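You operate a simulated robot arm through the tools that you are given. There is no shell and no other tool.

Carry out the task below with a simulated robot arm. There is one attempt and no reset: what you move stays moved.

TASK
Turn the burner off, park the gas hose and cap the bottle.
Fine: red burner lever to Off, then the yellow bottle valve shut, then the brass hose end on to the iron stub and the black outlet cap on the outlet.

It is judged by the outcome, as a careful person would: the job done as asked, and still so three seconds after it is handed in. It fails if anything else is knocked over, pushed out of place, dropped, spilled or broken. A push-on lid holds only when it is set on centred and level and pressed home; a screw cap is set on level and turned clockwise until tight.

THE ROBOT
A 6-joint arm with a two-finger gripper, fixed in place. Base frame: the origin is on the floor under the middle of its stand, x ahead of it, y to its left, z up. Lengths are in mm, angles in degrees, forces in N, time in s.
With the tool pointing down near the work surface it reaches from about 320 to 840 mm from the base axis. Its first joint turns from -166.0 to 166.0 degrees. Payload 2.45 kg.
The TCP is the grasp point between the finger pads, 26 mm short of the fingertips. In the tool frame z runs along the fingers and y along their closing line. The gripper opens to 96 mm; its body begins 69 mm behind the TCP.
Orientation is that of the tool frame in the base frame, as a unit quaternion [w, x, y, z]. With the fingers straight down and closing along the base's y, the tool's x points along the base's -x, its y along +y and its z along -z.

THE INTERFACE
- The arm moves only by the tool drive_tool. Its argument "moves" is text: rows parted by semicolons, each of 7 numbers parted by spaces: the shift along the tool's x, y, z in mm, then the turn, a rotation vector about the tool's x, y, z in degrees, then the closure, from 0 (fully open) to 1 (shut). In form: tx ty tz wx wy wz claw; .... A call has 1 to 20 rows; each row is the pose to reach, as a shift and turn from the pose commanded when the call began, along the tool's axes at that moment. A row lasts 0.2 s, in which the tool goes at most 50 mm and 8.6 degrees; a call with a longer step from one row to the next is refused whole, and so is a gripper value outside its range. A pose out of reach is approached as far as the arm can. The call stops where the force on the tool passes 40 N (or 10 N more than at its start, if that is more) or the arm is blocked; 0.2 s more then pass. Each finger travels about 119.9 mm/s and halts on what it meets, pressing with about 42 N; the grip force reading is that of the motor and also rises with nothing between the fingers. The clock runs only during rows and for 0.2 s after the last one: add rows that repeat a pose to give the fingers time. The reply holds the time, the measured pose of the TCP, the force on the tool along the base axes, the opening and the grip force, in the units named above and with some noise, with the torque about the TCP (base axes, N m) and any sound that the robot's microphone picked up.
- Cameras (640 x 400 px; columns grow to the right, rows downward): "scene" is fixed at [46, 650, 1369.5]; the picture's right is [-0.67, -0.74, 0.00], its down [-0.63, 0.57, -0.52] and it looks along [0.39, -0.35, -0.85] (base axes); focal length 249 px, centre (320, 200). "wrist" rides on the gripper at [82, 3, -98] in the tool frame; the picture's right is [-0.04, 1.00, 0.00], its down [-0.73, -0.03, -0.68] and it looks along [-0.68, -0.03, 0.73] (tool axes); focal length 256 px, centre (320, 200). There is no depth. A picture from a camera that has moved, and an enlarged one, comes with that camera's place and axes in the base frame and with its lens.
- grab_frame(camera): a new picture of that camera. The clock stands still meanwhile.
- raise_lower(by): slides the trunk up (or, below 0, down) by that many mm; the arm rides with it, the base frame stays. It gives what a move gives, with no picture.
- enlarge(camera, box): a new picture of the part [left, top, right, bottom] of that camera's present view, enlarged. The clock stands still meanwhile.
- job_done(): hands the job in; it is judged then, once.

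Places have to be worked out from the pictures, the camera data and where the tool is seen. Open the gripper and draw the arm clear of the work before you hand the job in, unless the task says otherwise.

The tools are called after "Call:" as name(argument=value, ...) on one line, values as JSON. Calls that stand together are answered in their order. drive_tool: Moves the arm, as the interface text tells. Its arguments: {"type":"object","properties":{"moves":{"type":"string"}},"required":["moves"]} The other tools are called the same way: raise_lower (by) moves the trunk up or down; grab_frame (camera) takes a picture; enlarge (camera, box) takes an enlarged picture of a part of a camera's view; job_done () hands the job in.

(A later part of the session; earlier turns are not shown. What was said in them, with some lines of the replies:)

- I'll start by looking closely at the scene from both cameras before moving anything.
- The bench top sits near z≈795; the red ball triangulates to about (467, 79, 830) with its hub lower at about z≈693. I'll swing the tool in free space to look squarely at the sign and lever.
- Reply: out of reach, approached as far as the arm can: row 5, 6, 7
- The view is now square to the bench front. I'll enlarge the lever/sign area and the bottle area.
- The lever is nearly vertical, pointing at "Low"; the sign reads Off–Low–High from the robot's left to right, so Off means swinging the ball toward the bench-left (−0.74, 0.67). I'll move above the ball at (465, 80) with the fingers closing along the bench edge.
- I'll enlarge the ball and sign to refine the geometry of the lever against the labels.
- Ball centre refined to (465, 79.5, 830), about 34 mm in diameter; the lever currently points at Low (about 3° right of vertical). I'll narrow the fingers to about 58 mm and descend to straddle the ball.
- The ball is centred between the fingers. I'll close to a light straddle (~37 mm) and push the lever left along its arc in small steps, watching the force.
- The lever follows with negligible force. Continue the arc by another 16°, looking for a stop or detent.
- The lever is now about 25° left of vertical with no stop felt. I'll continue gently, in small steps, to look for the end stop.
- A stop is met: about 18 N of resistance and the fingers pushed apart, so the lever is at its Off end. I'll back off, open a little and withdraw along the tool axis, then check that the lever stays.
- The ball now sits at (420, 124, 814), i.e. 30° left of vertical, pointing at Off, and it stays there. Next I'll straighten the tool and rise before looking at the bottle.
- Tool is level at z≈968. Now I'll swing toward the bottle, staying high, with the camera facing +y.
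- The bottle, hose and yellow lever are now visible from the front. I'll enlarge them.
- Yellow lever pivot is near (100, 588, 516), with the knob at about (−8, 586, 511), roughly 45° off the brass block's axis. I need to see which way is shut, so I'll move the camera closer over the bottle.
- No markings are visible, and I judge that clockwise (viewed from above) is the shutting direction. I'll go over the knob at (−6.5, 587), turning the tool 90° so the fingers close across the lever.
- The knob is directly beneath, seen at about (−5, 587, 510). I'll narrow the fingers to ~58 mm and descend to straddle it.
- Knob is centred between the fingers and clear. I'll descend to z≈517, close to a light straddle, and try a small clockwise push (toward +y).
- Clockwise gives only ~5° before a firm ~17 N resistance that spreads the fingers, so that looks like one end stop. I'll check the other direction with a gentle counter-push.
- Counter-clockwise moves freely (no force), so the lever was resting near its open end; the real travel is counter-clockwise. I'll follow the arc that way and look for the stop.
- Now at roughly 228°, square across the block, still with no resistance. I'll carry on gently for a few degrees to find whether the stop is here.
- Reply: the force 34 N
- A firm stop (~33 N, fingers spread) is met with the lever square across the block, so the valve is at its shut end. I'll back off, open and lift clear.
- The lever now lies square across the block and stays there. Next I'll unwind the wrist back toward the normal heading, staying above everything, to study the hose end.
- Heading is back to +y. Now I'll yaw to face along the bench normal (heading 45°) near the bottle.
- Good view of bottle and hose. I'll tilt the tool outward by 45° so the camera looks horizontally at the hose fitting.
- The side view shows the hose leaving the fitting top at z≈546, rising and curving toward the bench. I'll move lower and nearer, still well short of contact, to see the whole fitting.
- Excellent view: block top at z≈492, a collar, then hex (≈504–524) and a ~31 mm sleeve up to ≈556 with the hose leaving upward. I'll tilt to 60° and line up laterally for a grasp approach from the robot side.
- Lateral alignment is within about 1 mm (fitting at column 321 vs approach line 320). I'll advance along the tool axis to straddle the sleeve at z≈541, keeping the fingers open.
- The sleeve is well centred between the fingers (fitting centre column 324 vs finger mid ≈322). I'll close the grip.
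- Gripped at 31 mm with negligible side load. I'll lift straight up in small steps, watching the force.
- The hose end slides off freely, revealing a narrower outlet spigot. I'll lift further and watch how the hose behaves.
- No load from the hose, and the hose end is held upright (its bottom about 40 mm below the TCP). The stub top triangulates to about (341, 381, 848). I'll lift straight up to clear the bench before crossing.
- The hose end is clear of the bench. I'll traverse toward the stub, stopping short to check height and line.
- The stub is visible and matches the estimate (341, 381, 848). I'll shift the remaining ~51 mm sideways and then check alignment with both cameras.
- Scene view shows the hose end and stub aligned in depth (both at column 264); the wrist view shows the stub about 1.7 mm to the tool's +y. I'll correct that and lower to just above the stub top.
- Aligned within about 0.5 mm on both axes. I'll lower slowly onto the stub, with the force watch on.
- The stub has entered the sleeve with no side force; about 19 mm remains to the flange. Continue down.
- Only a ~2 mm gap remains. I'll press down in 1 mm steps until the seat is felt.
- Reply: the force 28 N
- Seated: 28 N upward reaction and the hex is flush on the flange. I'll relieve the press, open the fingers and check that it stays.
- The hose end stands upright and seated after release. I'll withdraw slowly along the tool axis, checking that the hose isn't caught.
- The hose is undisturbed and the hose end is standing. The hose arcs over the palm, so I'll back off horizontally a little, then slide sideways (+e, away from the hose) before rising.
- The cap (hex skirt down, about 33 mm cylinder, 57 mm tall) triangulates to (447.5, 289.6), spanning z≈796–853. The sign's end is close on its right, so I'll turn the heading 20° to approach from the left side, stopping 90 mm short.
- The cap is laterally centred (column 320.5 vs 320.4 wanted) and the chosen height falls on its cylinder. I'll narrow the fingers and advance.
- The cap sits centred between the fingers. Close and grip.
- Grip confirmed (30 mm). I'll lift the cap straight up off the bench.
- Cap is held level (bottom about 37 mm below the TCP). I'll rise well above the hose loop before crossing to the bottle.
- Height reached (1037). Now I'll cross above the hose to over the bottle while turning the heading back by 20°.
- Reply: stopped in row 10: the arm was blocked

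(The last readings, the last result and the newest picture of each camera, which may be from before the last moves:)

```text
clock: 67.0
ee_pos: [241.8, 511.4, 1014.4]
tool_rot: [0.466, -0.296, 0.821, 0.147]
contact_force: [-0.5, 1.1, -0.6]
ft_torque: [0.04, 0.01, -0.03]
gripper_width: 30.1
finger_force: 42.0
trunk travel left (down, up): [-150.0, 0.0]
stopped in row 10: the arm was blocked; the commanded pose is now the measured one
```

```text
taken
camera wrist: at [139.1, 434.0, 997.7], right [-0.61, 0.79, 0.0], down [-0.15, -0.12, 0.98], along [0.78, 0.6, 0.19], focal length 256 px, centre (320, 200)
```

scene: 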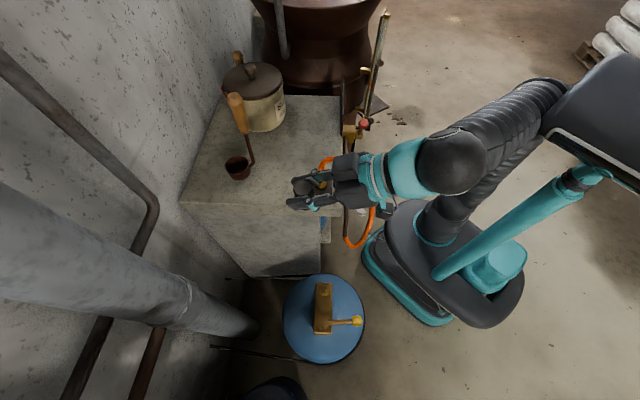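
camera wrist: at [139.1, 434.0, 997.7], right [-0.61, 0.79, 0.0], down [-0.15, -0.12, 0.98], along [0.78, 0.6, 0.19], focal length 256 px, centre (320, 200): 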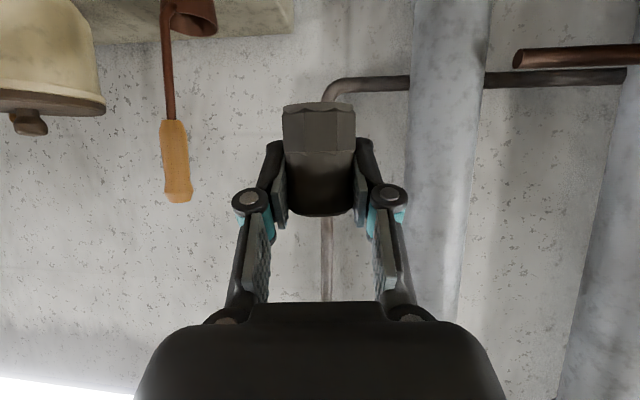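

The arm reached a joint limit at that height (no contact force), ending slightly rolled beyond the bench's end. I'll come down and left to (174, 517, 860) while restoring the exact orientation used before.

Call:
drive_tool(moves="25 10 2 -1.2 -0.3 -0.4 1; 55 22 7 -2.4 -0.6 -0.7 1; 88 32 15 -3.9 -0.9 -1.1 1; 120 42 25 -5.6 -1.3 -1.6 1; 145 49 33 -6.7 -1.6 -1.9 1; 155.7 51.9 37.5 -7.33 -1.73 -2.12 1; 155.7 51.9 37.5 -7.33 -1.73 -2.12 1")

Call:
grab_frame(camera="scene")

Call:
grab_frame(camera="wrist")

```text
clock: 68.6
ee_pos: [168.3, 518.0, 858.1]
tool_rot: [0.459, -0.343, 0.796, 0.195]
contact_force: [0.9, 0.5, -0.5]
ft_torque: [0.03, 0.06, 0.0]
gripper_width: 30.4
finger_force: 41.7
trunk travel left (down, up): [-150.0, 0.0]
```

```text
taken
```

scene: 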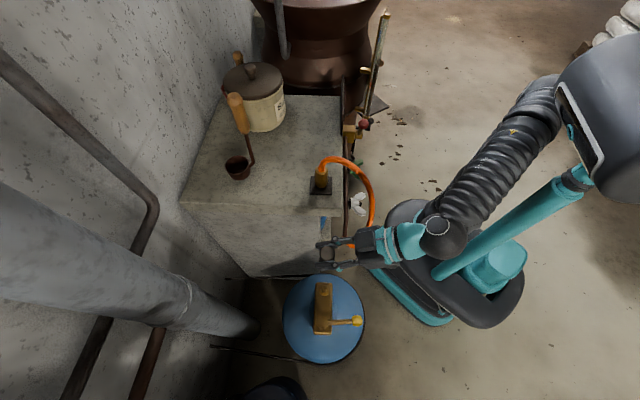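

```text
taken
camera wrist: at [78.8, 427.8, 837.8], right [-0.71, 0.7, 0.03], down [-0.13, -0.18, 0.98], along [0.69, 0.69, 0.22], focal length 256 px, centre (320, 200)
```

wrist: 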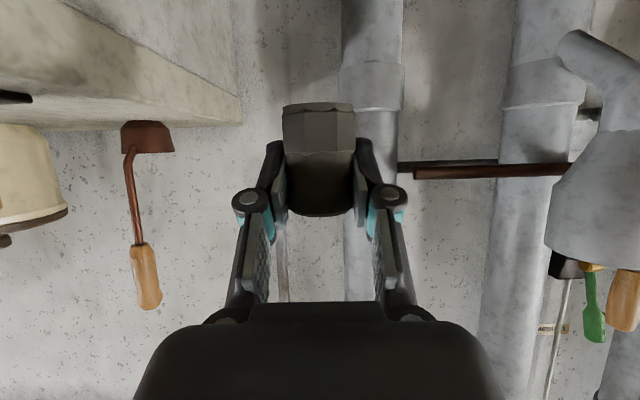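

Orientation is restored and level. I'll descend to about 15 mm above the outlet spigot (tip near z≈537) to align.

Call:
drive_tool(moves="30 -3 20 0 0 0 1; 64 -4 37 0 0 0 1; 98 -4 57 0 0 0 1; 132 -4 77 0 0 0 1; 166 -3.5 97 0 0 0 1; 200 -3 117 0 0 0 1; 227 -3 135 0 0 0 1; 227 -3 135 0 0 0 1")

Call:
grab_frame(camera="wrist")

Call:
enlarge(camera="wrist", box=[220, 0, 420, 125])

Call:
enlarge(camera="scene", box=[280, 260, 380, 322])

```text
clock: 70.4
ee_pos: [175.8, 517.6, 594.8]
tool_rot: [0.46, -0.342, 0.796, 0.195]
contact_force: [-0.3, 0.1, -1.0]
ft_torque: [0.01, 0.0, -0.01]
gripper_width: 30.3
finger_force: 41.8
trunk travel left (down, up): [-150.0, 0.0]
```

```text
taken
camera wrist: at [84.4, 427.8, 574.6], right [-0.71, 0.7, 0.03], down [-0.13, -0.18, 0.98], along [0.69, 0.69, 0.22], focal length 256 px, centre (320, 200)
```

wrist: 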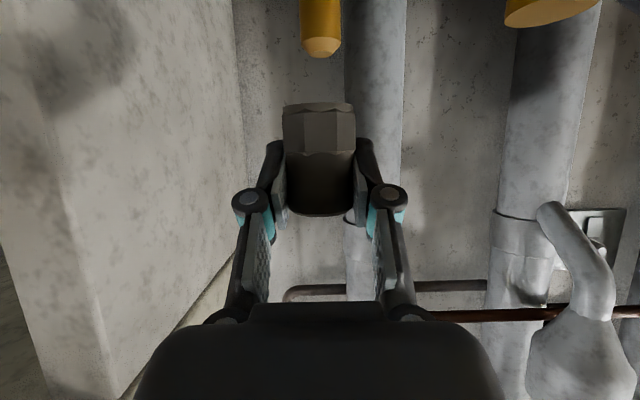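

```text
3.20 times, centred on (320, 62) of wrist
camera zoom: at [84.4, 427.8, 574.6], right [-0.71, 0.7, 0.03], down [-0.13, -0.18, 0.98], along [0.69, 0.69, 0.22], focal length 819 px, centre (320, 640)
```

zoom: 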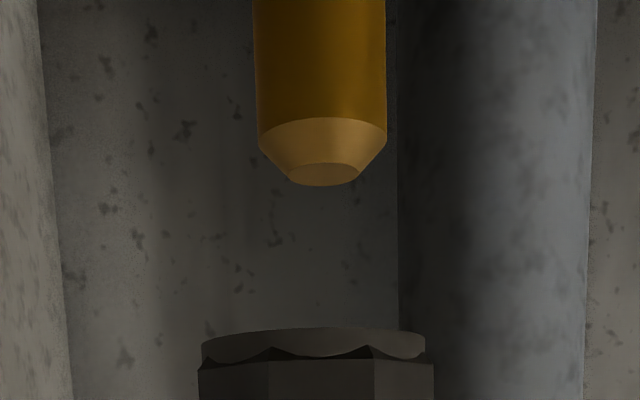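

```text
6.40 times, centred on (330, 291) of scene
camera zoom: at [46.0, 650.0, 1369.5], right [-0.67, -0.74, 0.0], down [-0.63, 0.57, -0.52], along [0.39, -0.35, -0.85], focal length 1595 px, centre (256, -382)
```

zoom: 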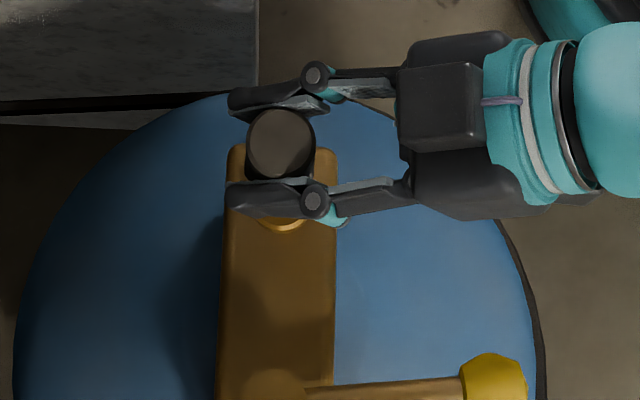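

The spigot is a plain chamfered one, so this is a push-on cap. I'll zoom the scene view to judge the depth alignment before correcting.

Call:
enlarge(camera="scene", box=[310, 275, 340, 300])

Call:
enlarge(camera="scene", box=[300, 270, 360, 330])

```text
16.00 times, centred on (325, 288) of scene
camera zoom: at [46.0, 650.0, 1369.5], right [-0.67, -0.74, 0.0], down [-0.63, 0.57, -0.52], along [0.39, -0.35, -0.85], focal length 3988 px, centre (240, -1200)
```

zoom: 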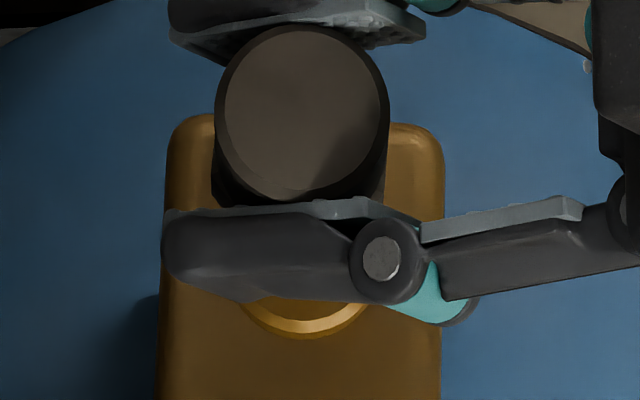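

```text
6.67 times, centred on (330, 300) of scene
camera zoom: at [46.0, 650.0, 1369.5], right [-0.67, -0.74, 0.0], down [-0.63, 0.57, -0.52], along [0.39, -0.35, -0.85], focal length 1662 px, centre (253, -467)
```

zoom: 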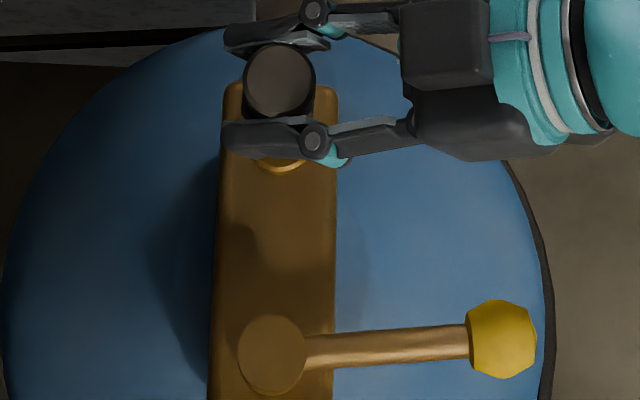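

The cap axis is about 2 mm too far outward and 1.8 mm off sideways. I'll correct both and lower to a few mm above the spigot tip.

Call:
drive_tool(moves="1 1.8 -1.7 0 0 0 1; 5.3 1.8 0.8 0 0 0 1; 9.7 1.8 3.3 0 0 0 1; 14.8 1.9 6.3 0 0 0 1; 14.8 1.9 6.3 0 0 0 1")

Call:
enlarge(camera="wrist", box=[220, 0, 420, 125])

Call:
enlarge(camera="scene", box=[310, 275, 340, 300])

```text
clock: 71.6
ee_pos: [171.2, 516.2, 578.4]
tool_rot: [0.46, -0.343, 0.796, 0.195]
contact_force: [-0.2, 0.1, -0.2]
ft_torque: [0.07, 0.0, 0.03]
gripper_width: 30.5
finger_force: 42.1
trunk travel left (down, up): [-150.0, 0.0]
```

```text
3.20 times, centred on (320, 62) of wrist
camera zoom: at [80.6, 426.3, 558.3], right [-0.71, 0.7, 0.03], down [-0.13, -0.18, 0.98], along [0.69, 0.69, 0.22], focal length 819 px, centre (320, 640)
```

zoom: 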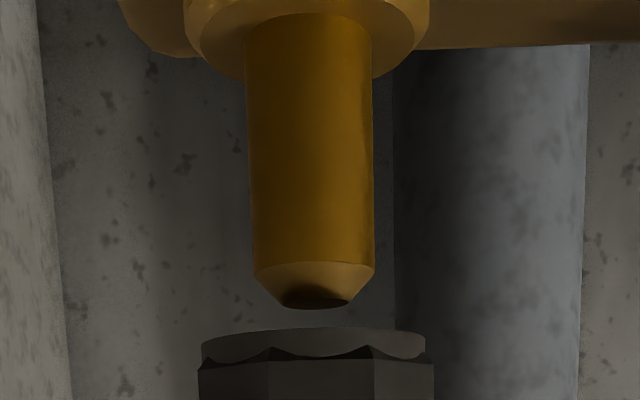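

```text
16.00 times, centred on (325, 288) of scene
camera zoom: at [46.0, 650.0, 1369.5], right [-0.67, -0.74, 0.0], down [-0.63, 0.57, -0.52], along [0.39, -0.35, -0.85], focal length 3988 px, centre (240, -1200)
```

zoom: 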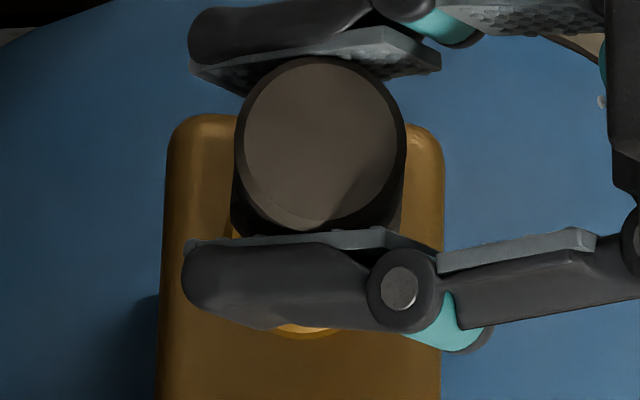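

Sideways is now within 0.4 mm; the depth overshot by about 1.5 mm. Nudge outward by that and recheck.

Call:
drive_tool(moves="-0.4 0.2 0.7 0 0 0 1; -0.75 0.2 1.3 0 0 0 1; -0.75 0.2 1.3 0 0 0 1")

Call:
enlarge(camera="wrist", box=[220, 0, 420, 125])

Call:
enlarge(camera="scene", box=[310, 275, 340, 300])

```text
clock: 72.4
ee_pos: [172.1, 518.3, 579.0]
tool_rot: [0.459, -0.342, 0.796, 0.195]
contact_force: [0.0, -1.0, -0.5]
ft_torque: [0.02, 0.03, 0.02]
gripper_width: 30.0
finger_force: 41.8
trunk travel left (down, up): [-150.0, 0.0]
```

```text
3.20 times, centred on (320, 62) of wrist
camera zoom: at [81.8, 427.9, 559.0], right [-0.71, 0.7, 0.03], down [-0.13, -0.18, 0.98], along [0.69, 0.69, 0.22], focal length 819 px, centre (320, 640)
```

zoom: 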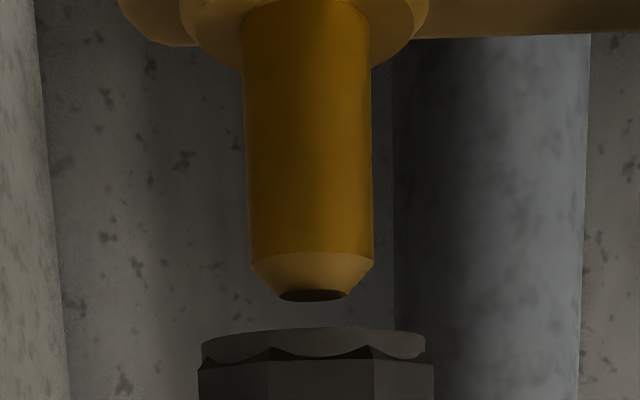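

```text
16.00 times, centred on (325, 288) of scene
camera zoom: at [46.0, 650.0, 1369.5], right [-0.67, -0.74, 0.0], down [-0.63, 0.57, -0.52], along [0.39, -0.35, -0.85], focal length 3988 px, centre (240, -1200)
```

zoom: 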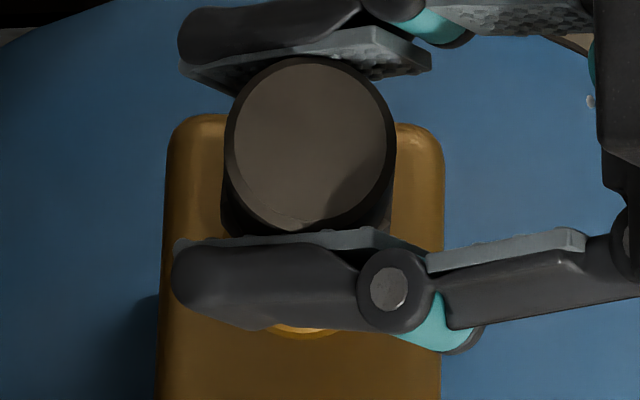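

Both axes now agree within ~0.3 mm. Lower slowly onto the spigot.

Call:
drive_tool(moves="2.6 0 1.5 0 0 0 1; 5.2 0 3 0 0 0 1; 7.8 0 4.5 0 0 0 1; 10.4 0 6 0 0 0 1; 13 0 7.5 0 0 0 1; 15.6 0 9 0 0 0 1; 18.2 0 10.5 0 0 0 1")

Call:
enlarge(camera="wrist", box=[220, 0, 420, 125])

Call:
enlarge(camera="scene", box=[310, 275, 340, 300])

```text
clock: 74.0
ee_pos: [173.0, 517.9, 558.5]
tool_rot: [0.459, -0.343, 0.796, 0.195]
contact_force: [0.3, 0.0, -1.6]
ft_torque: [0.01, 0.02, 0.0]
gripper_width: 30.1
finger_force: 42.1
trunk travel left (down, up): [-150.0, 0.0]
```

```text
3.20 times, centred on (320, 62) of wrist
camera zoom: at [82.3, 427.9, 538.3], right [-0.71, 0.7, 0.03], down [-0.13, -0.18, 0.98], along [0.69, 0.69, 0.22], focal length 819 px, centre (320, 640)
```

zoom: 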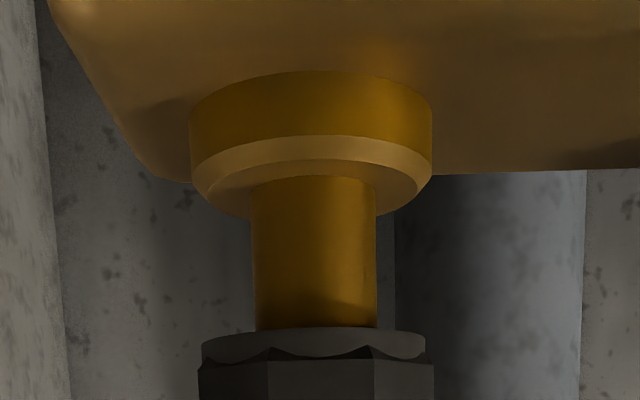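

```text
16.00 times, centred on (325, 288) of scene
camera zoom: at [46.0, 650.0, 1369.5], right [-0.67, -0.74, 0.0], down [-0.63, 0.57, -0.52], along [0.39, -0.35, -0.85], focal length 3988 px, centre (240, -1200)
```

zoom: 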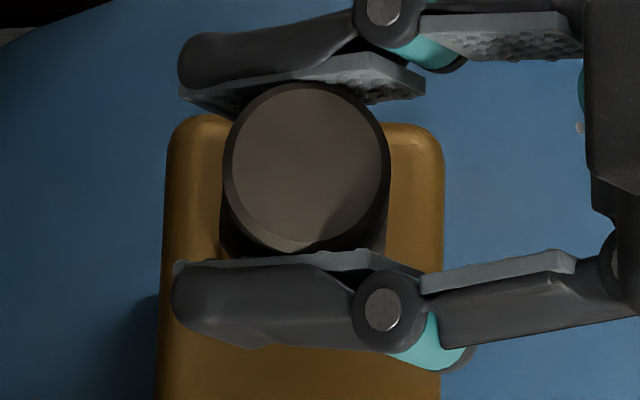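

The spigot is inside the cap, no side force. About 20 mm remains; continue down.

Call:
drive_tool(moves="2.6 0 1.5 0 0 0 1; 5.2 0 3 0 0 0 1; 7.8 0 4.5 0 0 0 1; 10.4 0 6 0 0 0 1; 13 0 7.5 0 0 0 1; 14.7 0 8.5 0 0 0 1; 14.7 0 8.5 0 0 0 1")

Call:
enlarge(camera="wrist", box=[220, 0, 420, 125])

```text
clock: 75.6
ee_pos: [173.2, 517.0, 541.9]
tool_rot: [0.46, -0.342, 0.796, 0.194]
contact_force: [-0.5, -0.5, 0.1]
ft_torque: [0.01, 0.0, 0.0]
gripper_width: 30.4
finger_force: 42.6
trunk travel left (down, up): [-150.0, 0.0]
```

```text
3.20 times, centred on (320, 62) of wrist
camera zoom: at [83.0, 427.3, 521.2], right [-0.71, 0.7, 0.03], down [-0.13, -0.18, 0.98], along [0.69, 0.69, 0.22], focal length 819 px, centre (320, 640)
```

zoom: 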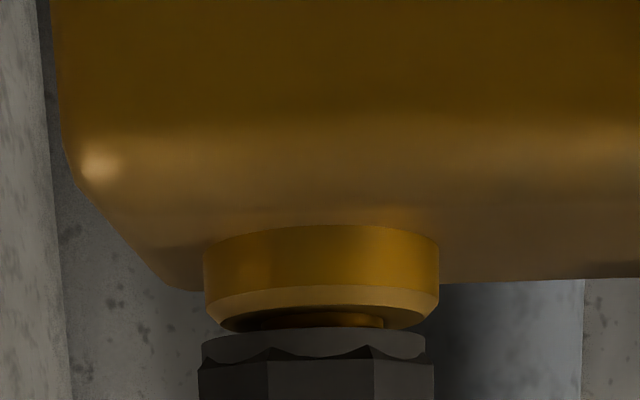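

About 3 mm remains, with a slight 0.7 mm sideways drift. I'll correct it and press down in 1 mm steps until it seats.

Call:
drive_tool(moves="0.87 0.4 0.5 0 0 0 1; 1.73 0.7 1 0 0 0 1; 2.6 0.7 1.5 0 0 0 1; 3.46 0.7 2 0 0 0 1; 4.33 0.7 2.5 0 0 0 1; 5.2 0.7 3 0 0 0 1; 6.06 0.7 3.5 0 0 0 1")

Call:
enlarge(camera="wrist", box=[220, 0, 420, 125])

```text
clock: 77.2
ee_pos: [172.5, 518.3, 537.5]
tool_rot: [0.461, -0.341, 0.795, 0.197]
contact_force: [3.9, -0.1, 27.8]
ft_torque: [0.09, -0.17, -0.05]
gripper_width: 30.3
finger_force: 42.1
trunk travel left (down, up): [-150.0, 0.0]
```

```text
3.20 times, centred on (320, 62) of wrist
camera zoom: at [82.3, 428.5, 515.9], right [-0.71, 0.7, 0.03], down [-0.13, -0.18, 0.97], along [0.69, 0.69, 0.22], focal length 819 px, centre (320, 640)
```

zoom: 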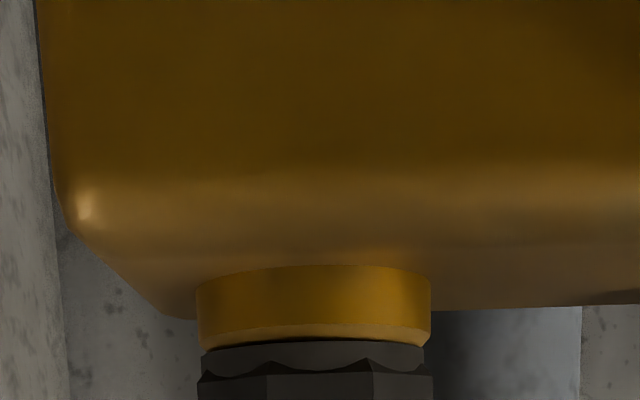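

Seated with ~28 N and flush against the collar. One more millimetre of press, then relieve and open.

Call:
drive_tool(moves="0.8 0 0.5 0 0 0 1; 0.8 0 0.5 0 0 0 1; -1.5 0 -0.9 0 0 0 1; -3.2 0 -1.9 0 0 0 1; -3.2 0 -1.9 0 0 0 0.6; -3.2 0 -1.9 0 0 0 0.45; -3.2 0 -1.9 0 0 0 0.35; -3.2 0 -1.9 0 0 0 0.35")

Call:
grab_frame(camera="wrist")

Call:
enlarge(camera="scene", box=[280, 260, 380, 322])

```text
clock: 79.0
ee_pos: [170.9, 517.6, 538.2]
tool_rot: [0.46, -0.342, 0.796, 0.195]
contact_force: [0.1, 0.1, 0.1]
ft_torque: [-0.04, 0.03, -0.01]
gripper_width: 62.3
finger_force: 0.0
trunk travel left (down, up): [-150.0, 0.0]
```

```text
taken
camera wrist: at [81.5, 427.7, 517.5], right [-0.71, 0.7, 0.03], down [-0.13, -0.18, 0.98], along [0.69, 0.69, 0.22], focal length 256 px, centre (320, 200)
```

wrist: 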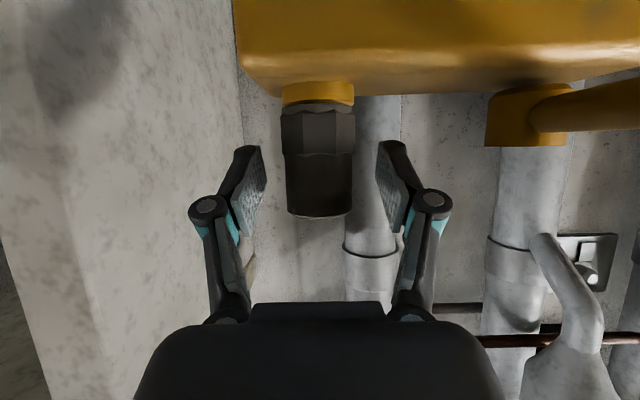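

```text
6.40 times, centred on (330, 291) of scene
camera zoom: at [46.0, 650.0, 1369.5], right [-0.67, -0.74, 0.0], down [-0.63, 0.57, -0.52], along [0.39, -0.35, -0.85], focal length 1595 px, centre (256, -382)
```

zoom: 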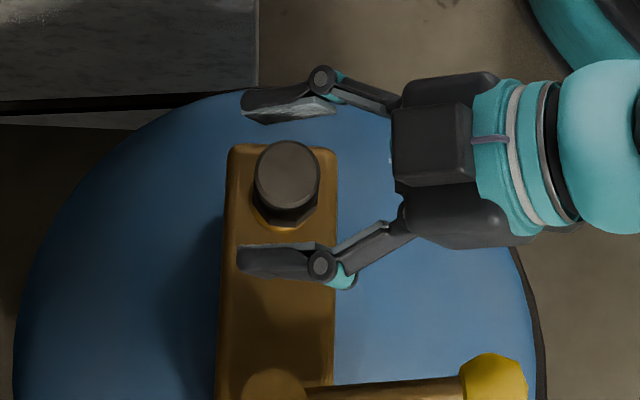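

The cap sits upright and flush on the outlet after release. I'll withdraw along the tool axis, away from it.

Call:
drive_tool(moves="0 0 -15 0 0 0 0.3; 0 0 -30 0 0 0 0.25; 0 0 -55 0 0 0 0.2; 0 0 -80 0 0 0 0.1; 0 0 -105 0 0 0 0.1; -30 0 -125 0 0 0 0.1; -65 0 -140 0 0 0 0.1; -65 0 -140 0 0 0 0.1")

Call:
grab_frame(camera="wrist")

Call:
grab_frame(camera="scene")

Call:
enlarge(camera="scene", box=[280, 250, 380, 350])

Call:
enlarge(camera="scene", box=[290, 90, 410, 200])

```text
clock: 80.8
ee_pos: [111.7, 455.5, 664.7]
tool_rot: [0.459, -0.342, 0.796, 0.196]
contact_force: [-0.5, -0.3, -0.7]
ft_torque: [-0.02, 0.0, -0.04]
gripper_width: 86.4
finger_force: 0.1
trunk travel left (down, up): [-150.0, 0.0]
```

```text
taken
camera wrist: at [20.7, 365.5, 644.6], right [-0.71, 0.7, 0.03], down [-0.13, -0.18, 0.98], along [0.69, 0.69, 0.22], focal length 256 px, centre (320, 200)
```

wrist: 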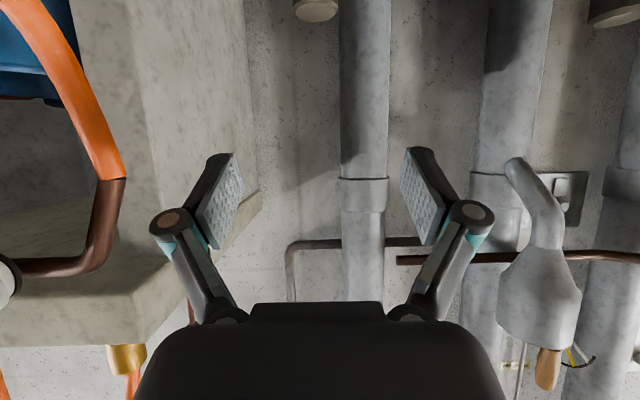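

```text
taken
```

scene: 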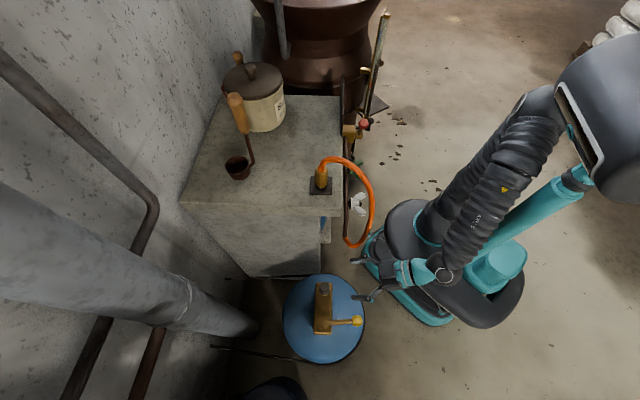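

```text
4.00 times, centred on (330, 300) of scene
camera zoom: at [46.0, 650.0, 1369.5], right [-0.67, -0.74, 0.0], down [-0.63, 0.57, -0.52], along [0.39, -0.35, -0.85], focal length 997 px, centre (280, -200)
```

zoom: 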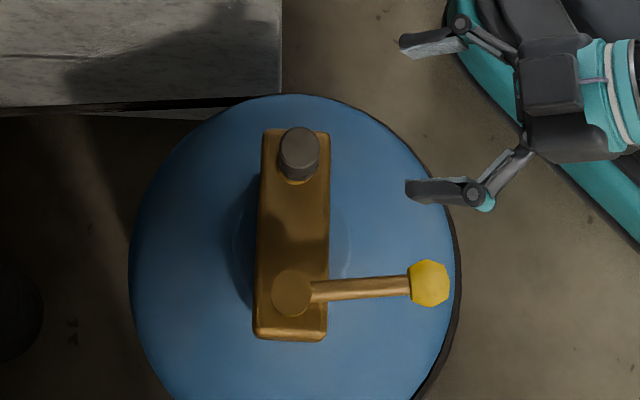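

```text
3.64 times, centred on (350, 145) of scene
camera zoom: at [46.0, 650.0, 1369.5], right [-0.67, -0.74, 0.0], down [-0.63, 0.57, -0.52], along [0.39, -0.35, -0.85], focal length 906 px, centre (211, 400)
```

zoom: 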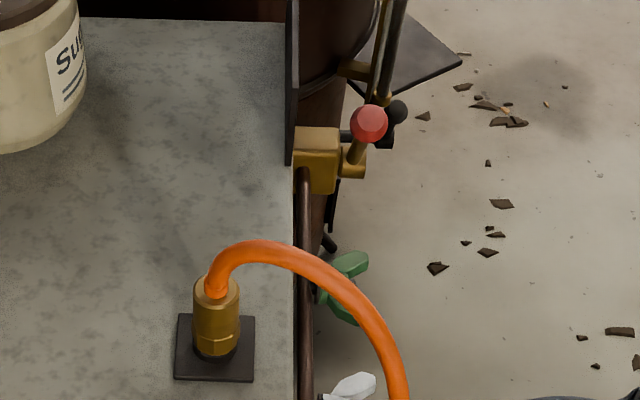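

All four items look right: ball at Off, yellow lever across, hose end on the stub, cap on the outlet. I'll raise the arm clear, untilting as it goes, and take a last look.

Call:
drive_tool(moves="-16 0 -9 0 0 0 0.1; -32 0 -19 0 7.5 0 0.1; -48 0 -28 0 15 0 0.1; -65 0 -37.5 0 22.5 0 0.1; -81 0 -47 0 30 0 0; -97 0 -56 0 37.5 0 0; -113 0 -65 0 45 0 0; -130 0 -75 0 52.5 0 0; -147 0 -85 0 60 0 0; -147 0 -85 0 60 0 0")

Call:
grab_frame(camera="wrist")

Call:
grab_frame(camera="scene")

```text
clock: 83.0
ee_pos: [109.5, 456.0, 834.3]
tool_rot: [0.0, -0.394, 0.919, -0.003]
contact_force: [-0.2, 0.3, 0.0]
ft_torque: [0.04, 0.0, -0.03]
gripper_width: 96.4
finger_force: 0.1
trunk travel left (down, up): [-150.0, 0.0]
```

```text
taken
camera wrist: at [50.0, 399.3, 934.3], right [-0.7, 0.72, 0.0], down [0.53, 0.51, 0.68], along [0.49, 0.47, -0.74], focal length 256 px, centre (320, 200)
```

wrist: 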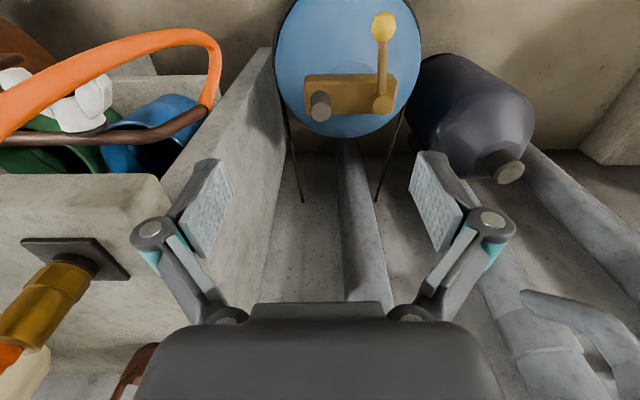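

```text
taken
```

scene: 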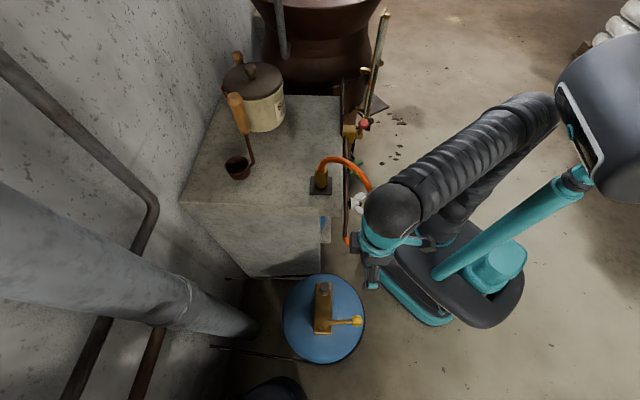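

I'll zoom once more on the bottle, the stub and the wing valves to confirm nothing else has shifted.

Call:
enlarge(camera="wrist", box=[260, 0, 440, 150])

Call:
enlarge(camera="wrist", box=[0, 20, 240, 180])

Call:
enlarge(camera="scene", box=[280, 110, 400, 220])

```text
2.67 times, centred on (350, 75) of wrist
camera zoom: at [50.0, 399.3, 934.3], right [-0.7, 0.72, 0.0], down [0.53, 0.51, 0.68], along [0.49, 0.47, -0.74], focal length 683 px, centre (240, 533)
```

zoom: 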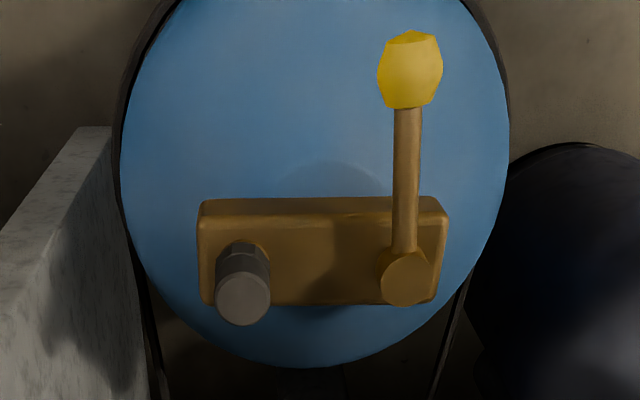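

```text
2.50 times, centred on (120, 100) of wrist
camera zoom: at [50.0, 399.3, 934.3], right [-0.7, 0.72, 0.0], down [0.53, 0.51, 0.68], along [0.49, 0.47, -0.74], focal length 640 px, centre (820, 450)
```

zoom: 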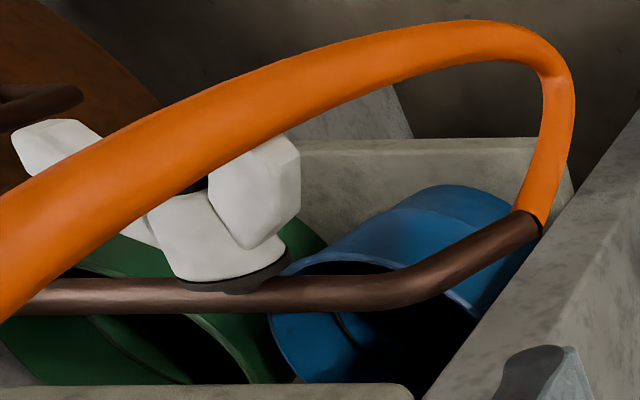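

```text
3.64 times, centred on (340, 165) of scene
camera zoom: at [46.0, 650.0, 1369.5], right [-0.67, -0.74, 0.0], down [-0.63, 0.57, -0.52], along [0.39, -0.35, -0.85], focal length 906 px, centre (247, 327)
```

zoom: 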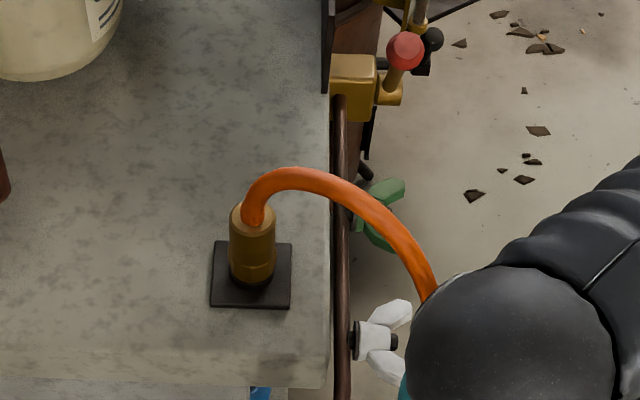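

Everything is in order: cap level on the outlet, lever square across, hose end seated, wing valves and pots untouched. A last small retreat upward and back, then I hand it in.

Call:
drive_tool(moves="14 0 -20 0 0 0 0; 28 0 -40 0 0 0 0; 42 0 -60 0 0 0 0; 56 0 -80 0 0 0 0; 56 0 -80 0 0 0 0")

Call:
grab_frame(camera="scene")

```text
clock: 84.2
ee_pos: [72.7, 415.1, 911.7]
tool_rot: [-0.001, -0.394, 0.919, -0.005]
contact_force: [0.9, -0.9, -0.2]
ft_torque: [0.0, -0.03, -0.01]
gripper_width: 96.4
finger_force: 0.0
trunk travel left (down, up): [-150.0, 0.0]
```

```text
taken
```

scene: 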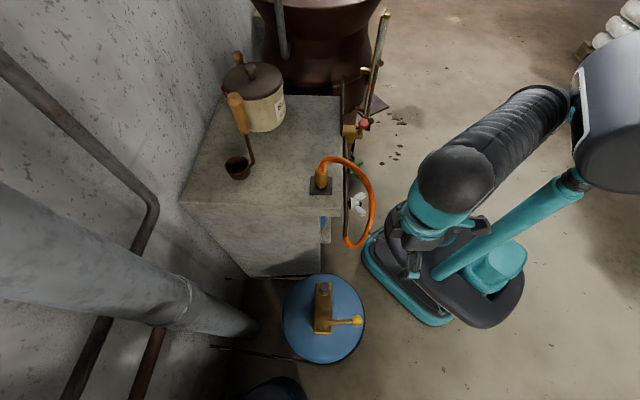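

The arm is clear with the gripper open, and the scene shows all four items in their final state. Handing in the job.

Call:
job_done()

```text
The job is handed in.
```

I've handed the job in. The burner is off, the bottle valve is turned to its end stop, the hose end is parked and the outlet is capped. The result of the judging hasn't come back.

- **Burner lever:** I pushed the red lever from Low to its end stop at Off. It stayed there after I let go.
- **Bottle valve:** I turned the yellow lever to its stop, where it lies square across the brass block. The valve has no markings. Clockwise was blocked after about 5°, so I took the other end of its travel, across the line, as shut.
- **Hose end:** I lifted the brass hose end off the outlet and pressed it onto the iron stub with about 28 N. It sits flush on the flange and stayed upright when released.
- **Outlet cap:** I pressed the black cap onto the bare outlet with about 28 N. The outlet is smooth with no thread, so I treated the cap as a push-on and did not turn it. It sits level and flush.

In the last pictures the sugar pot, the ladle, the sign and the green and white wing valves look unmoved. The arm is clear of the work with the gripper open.
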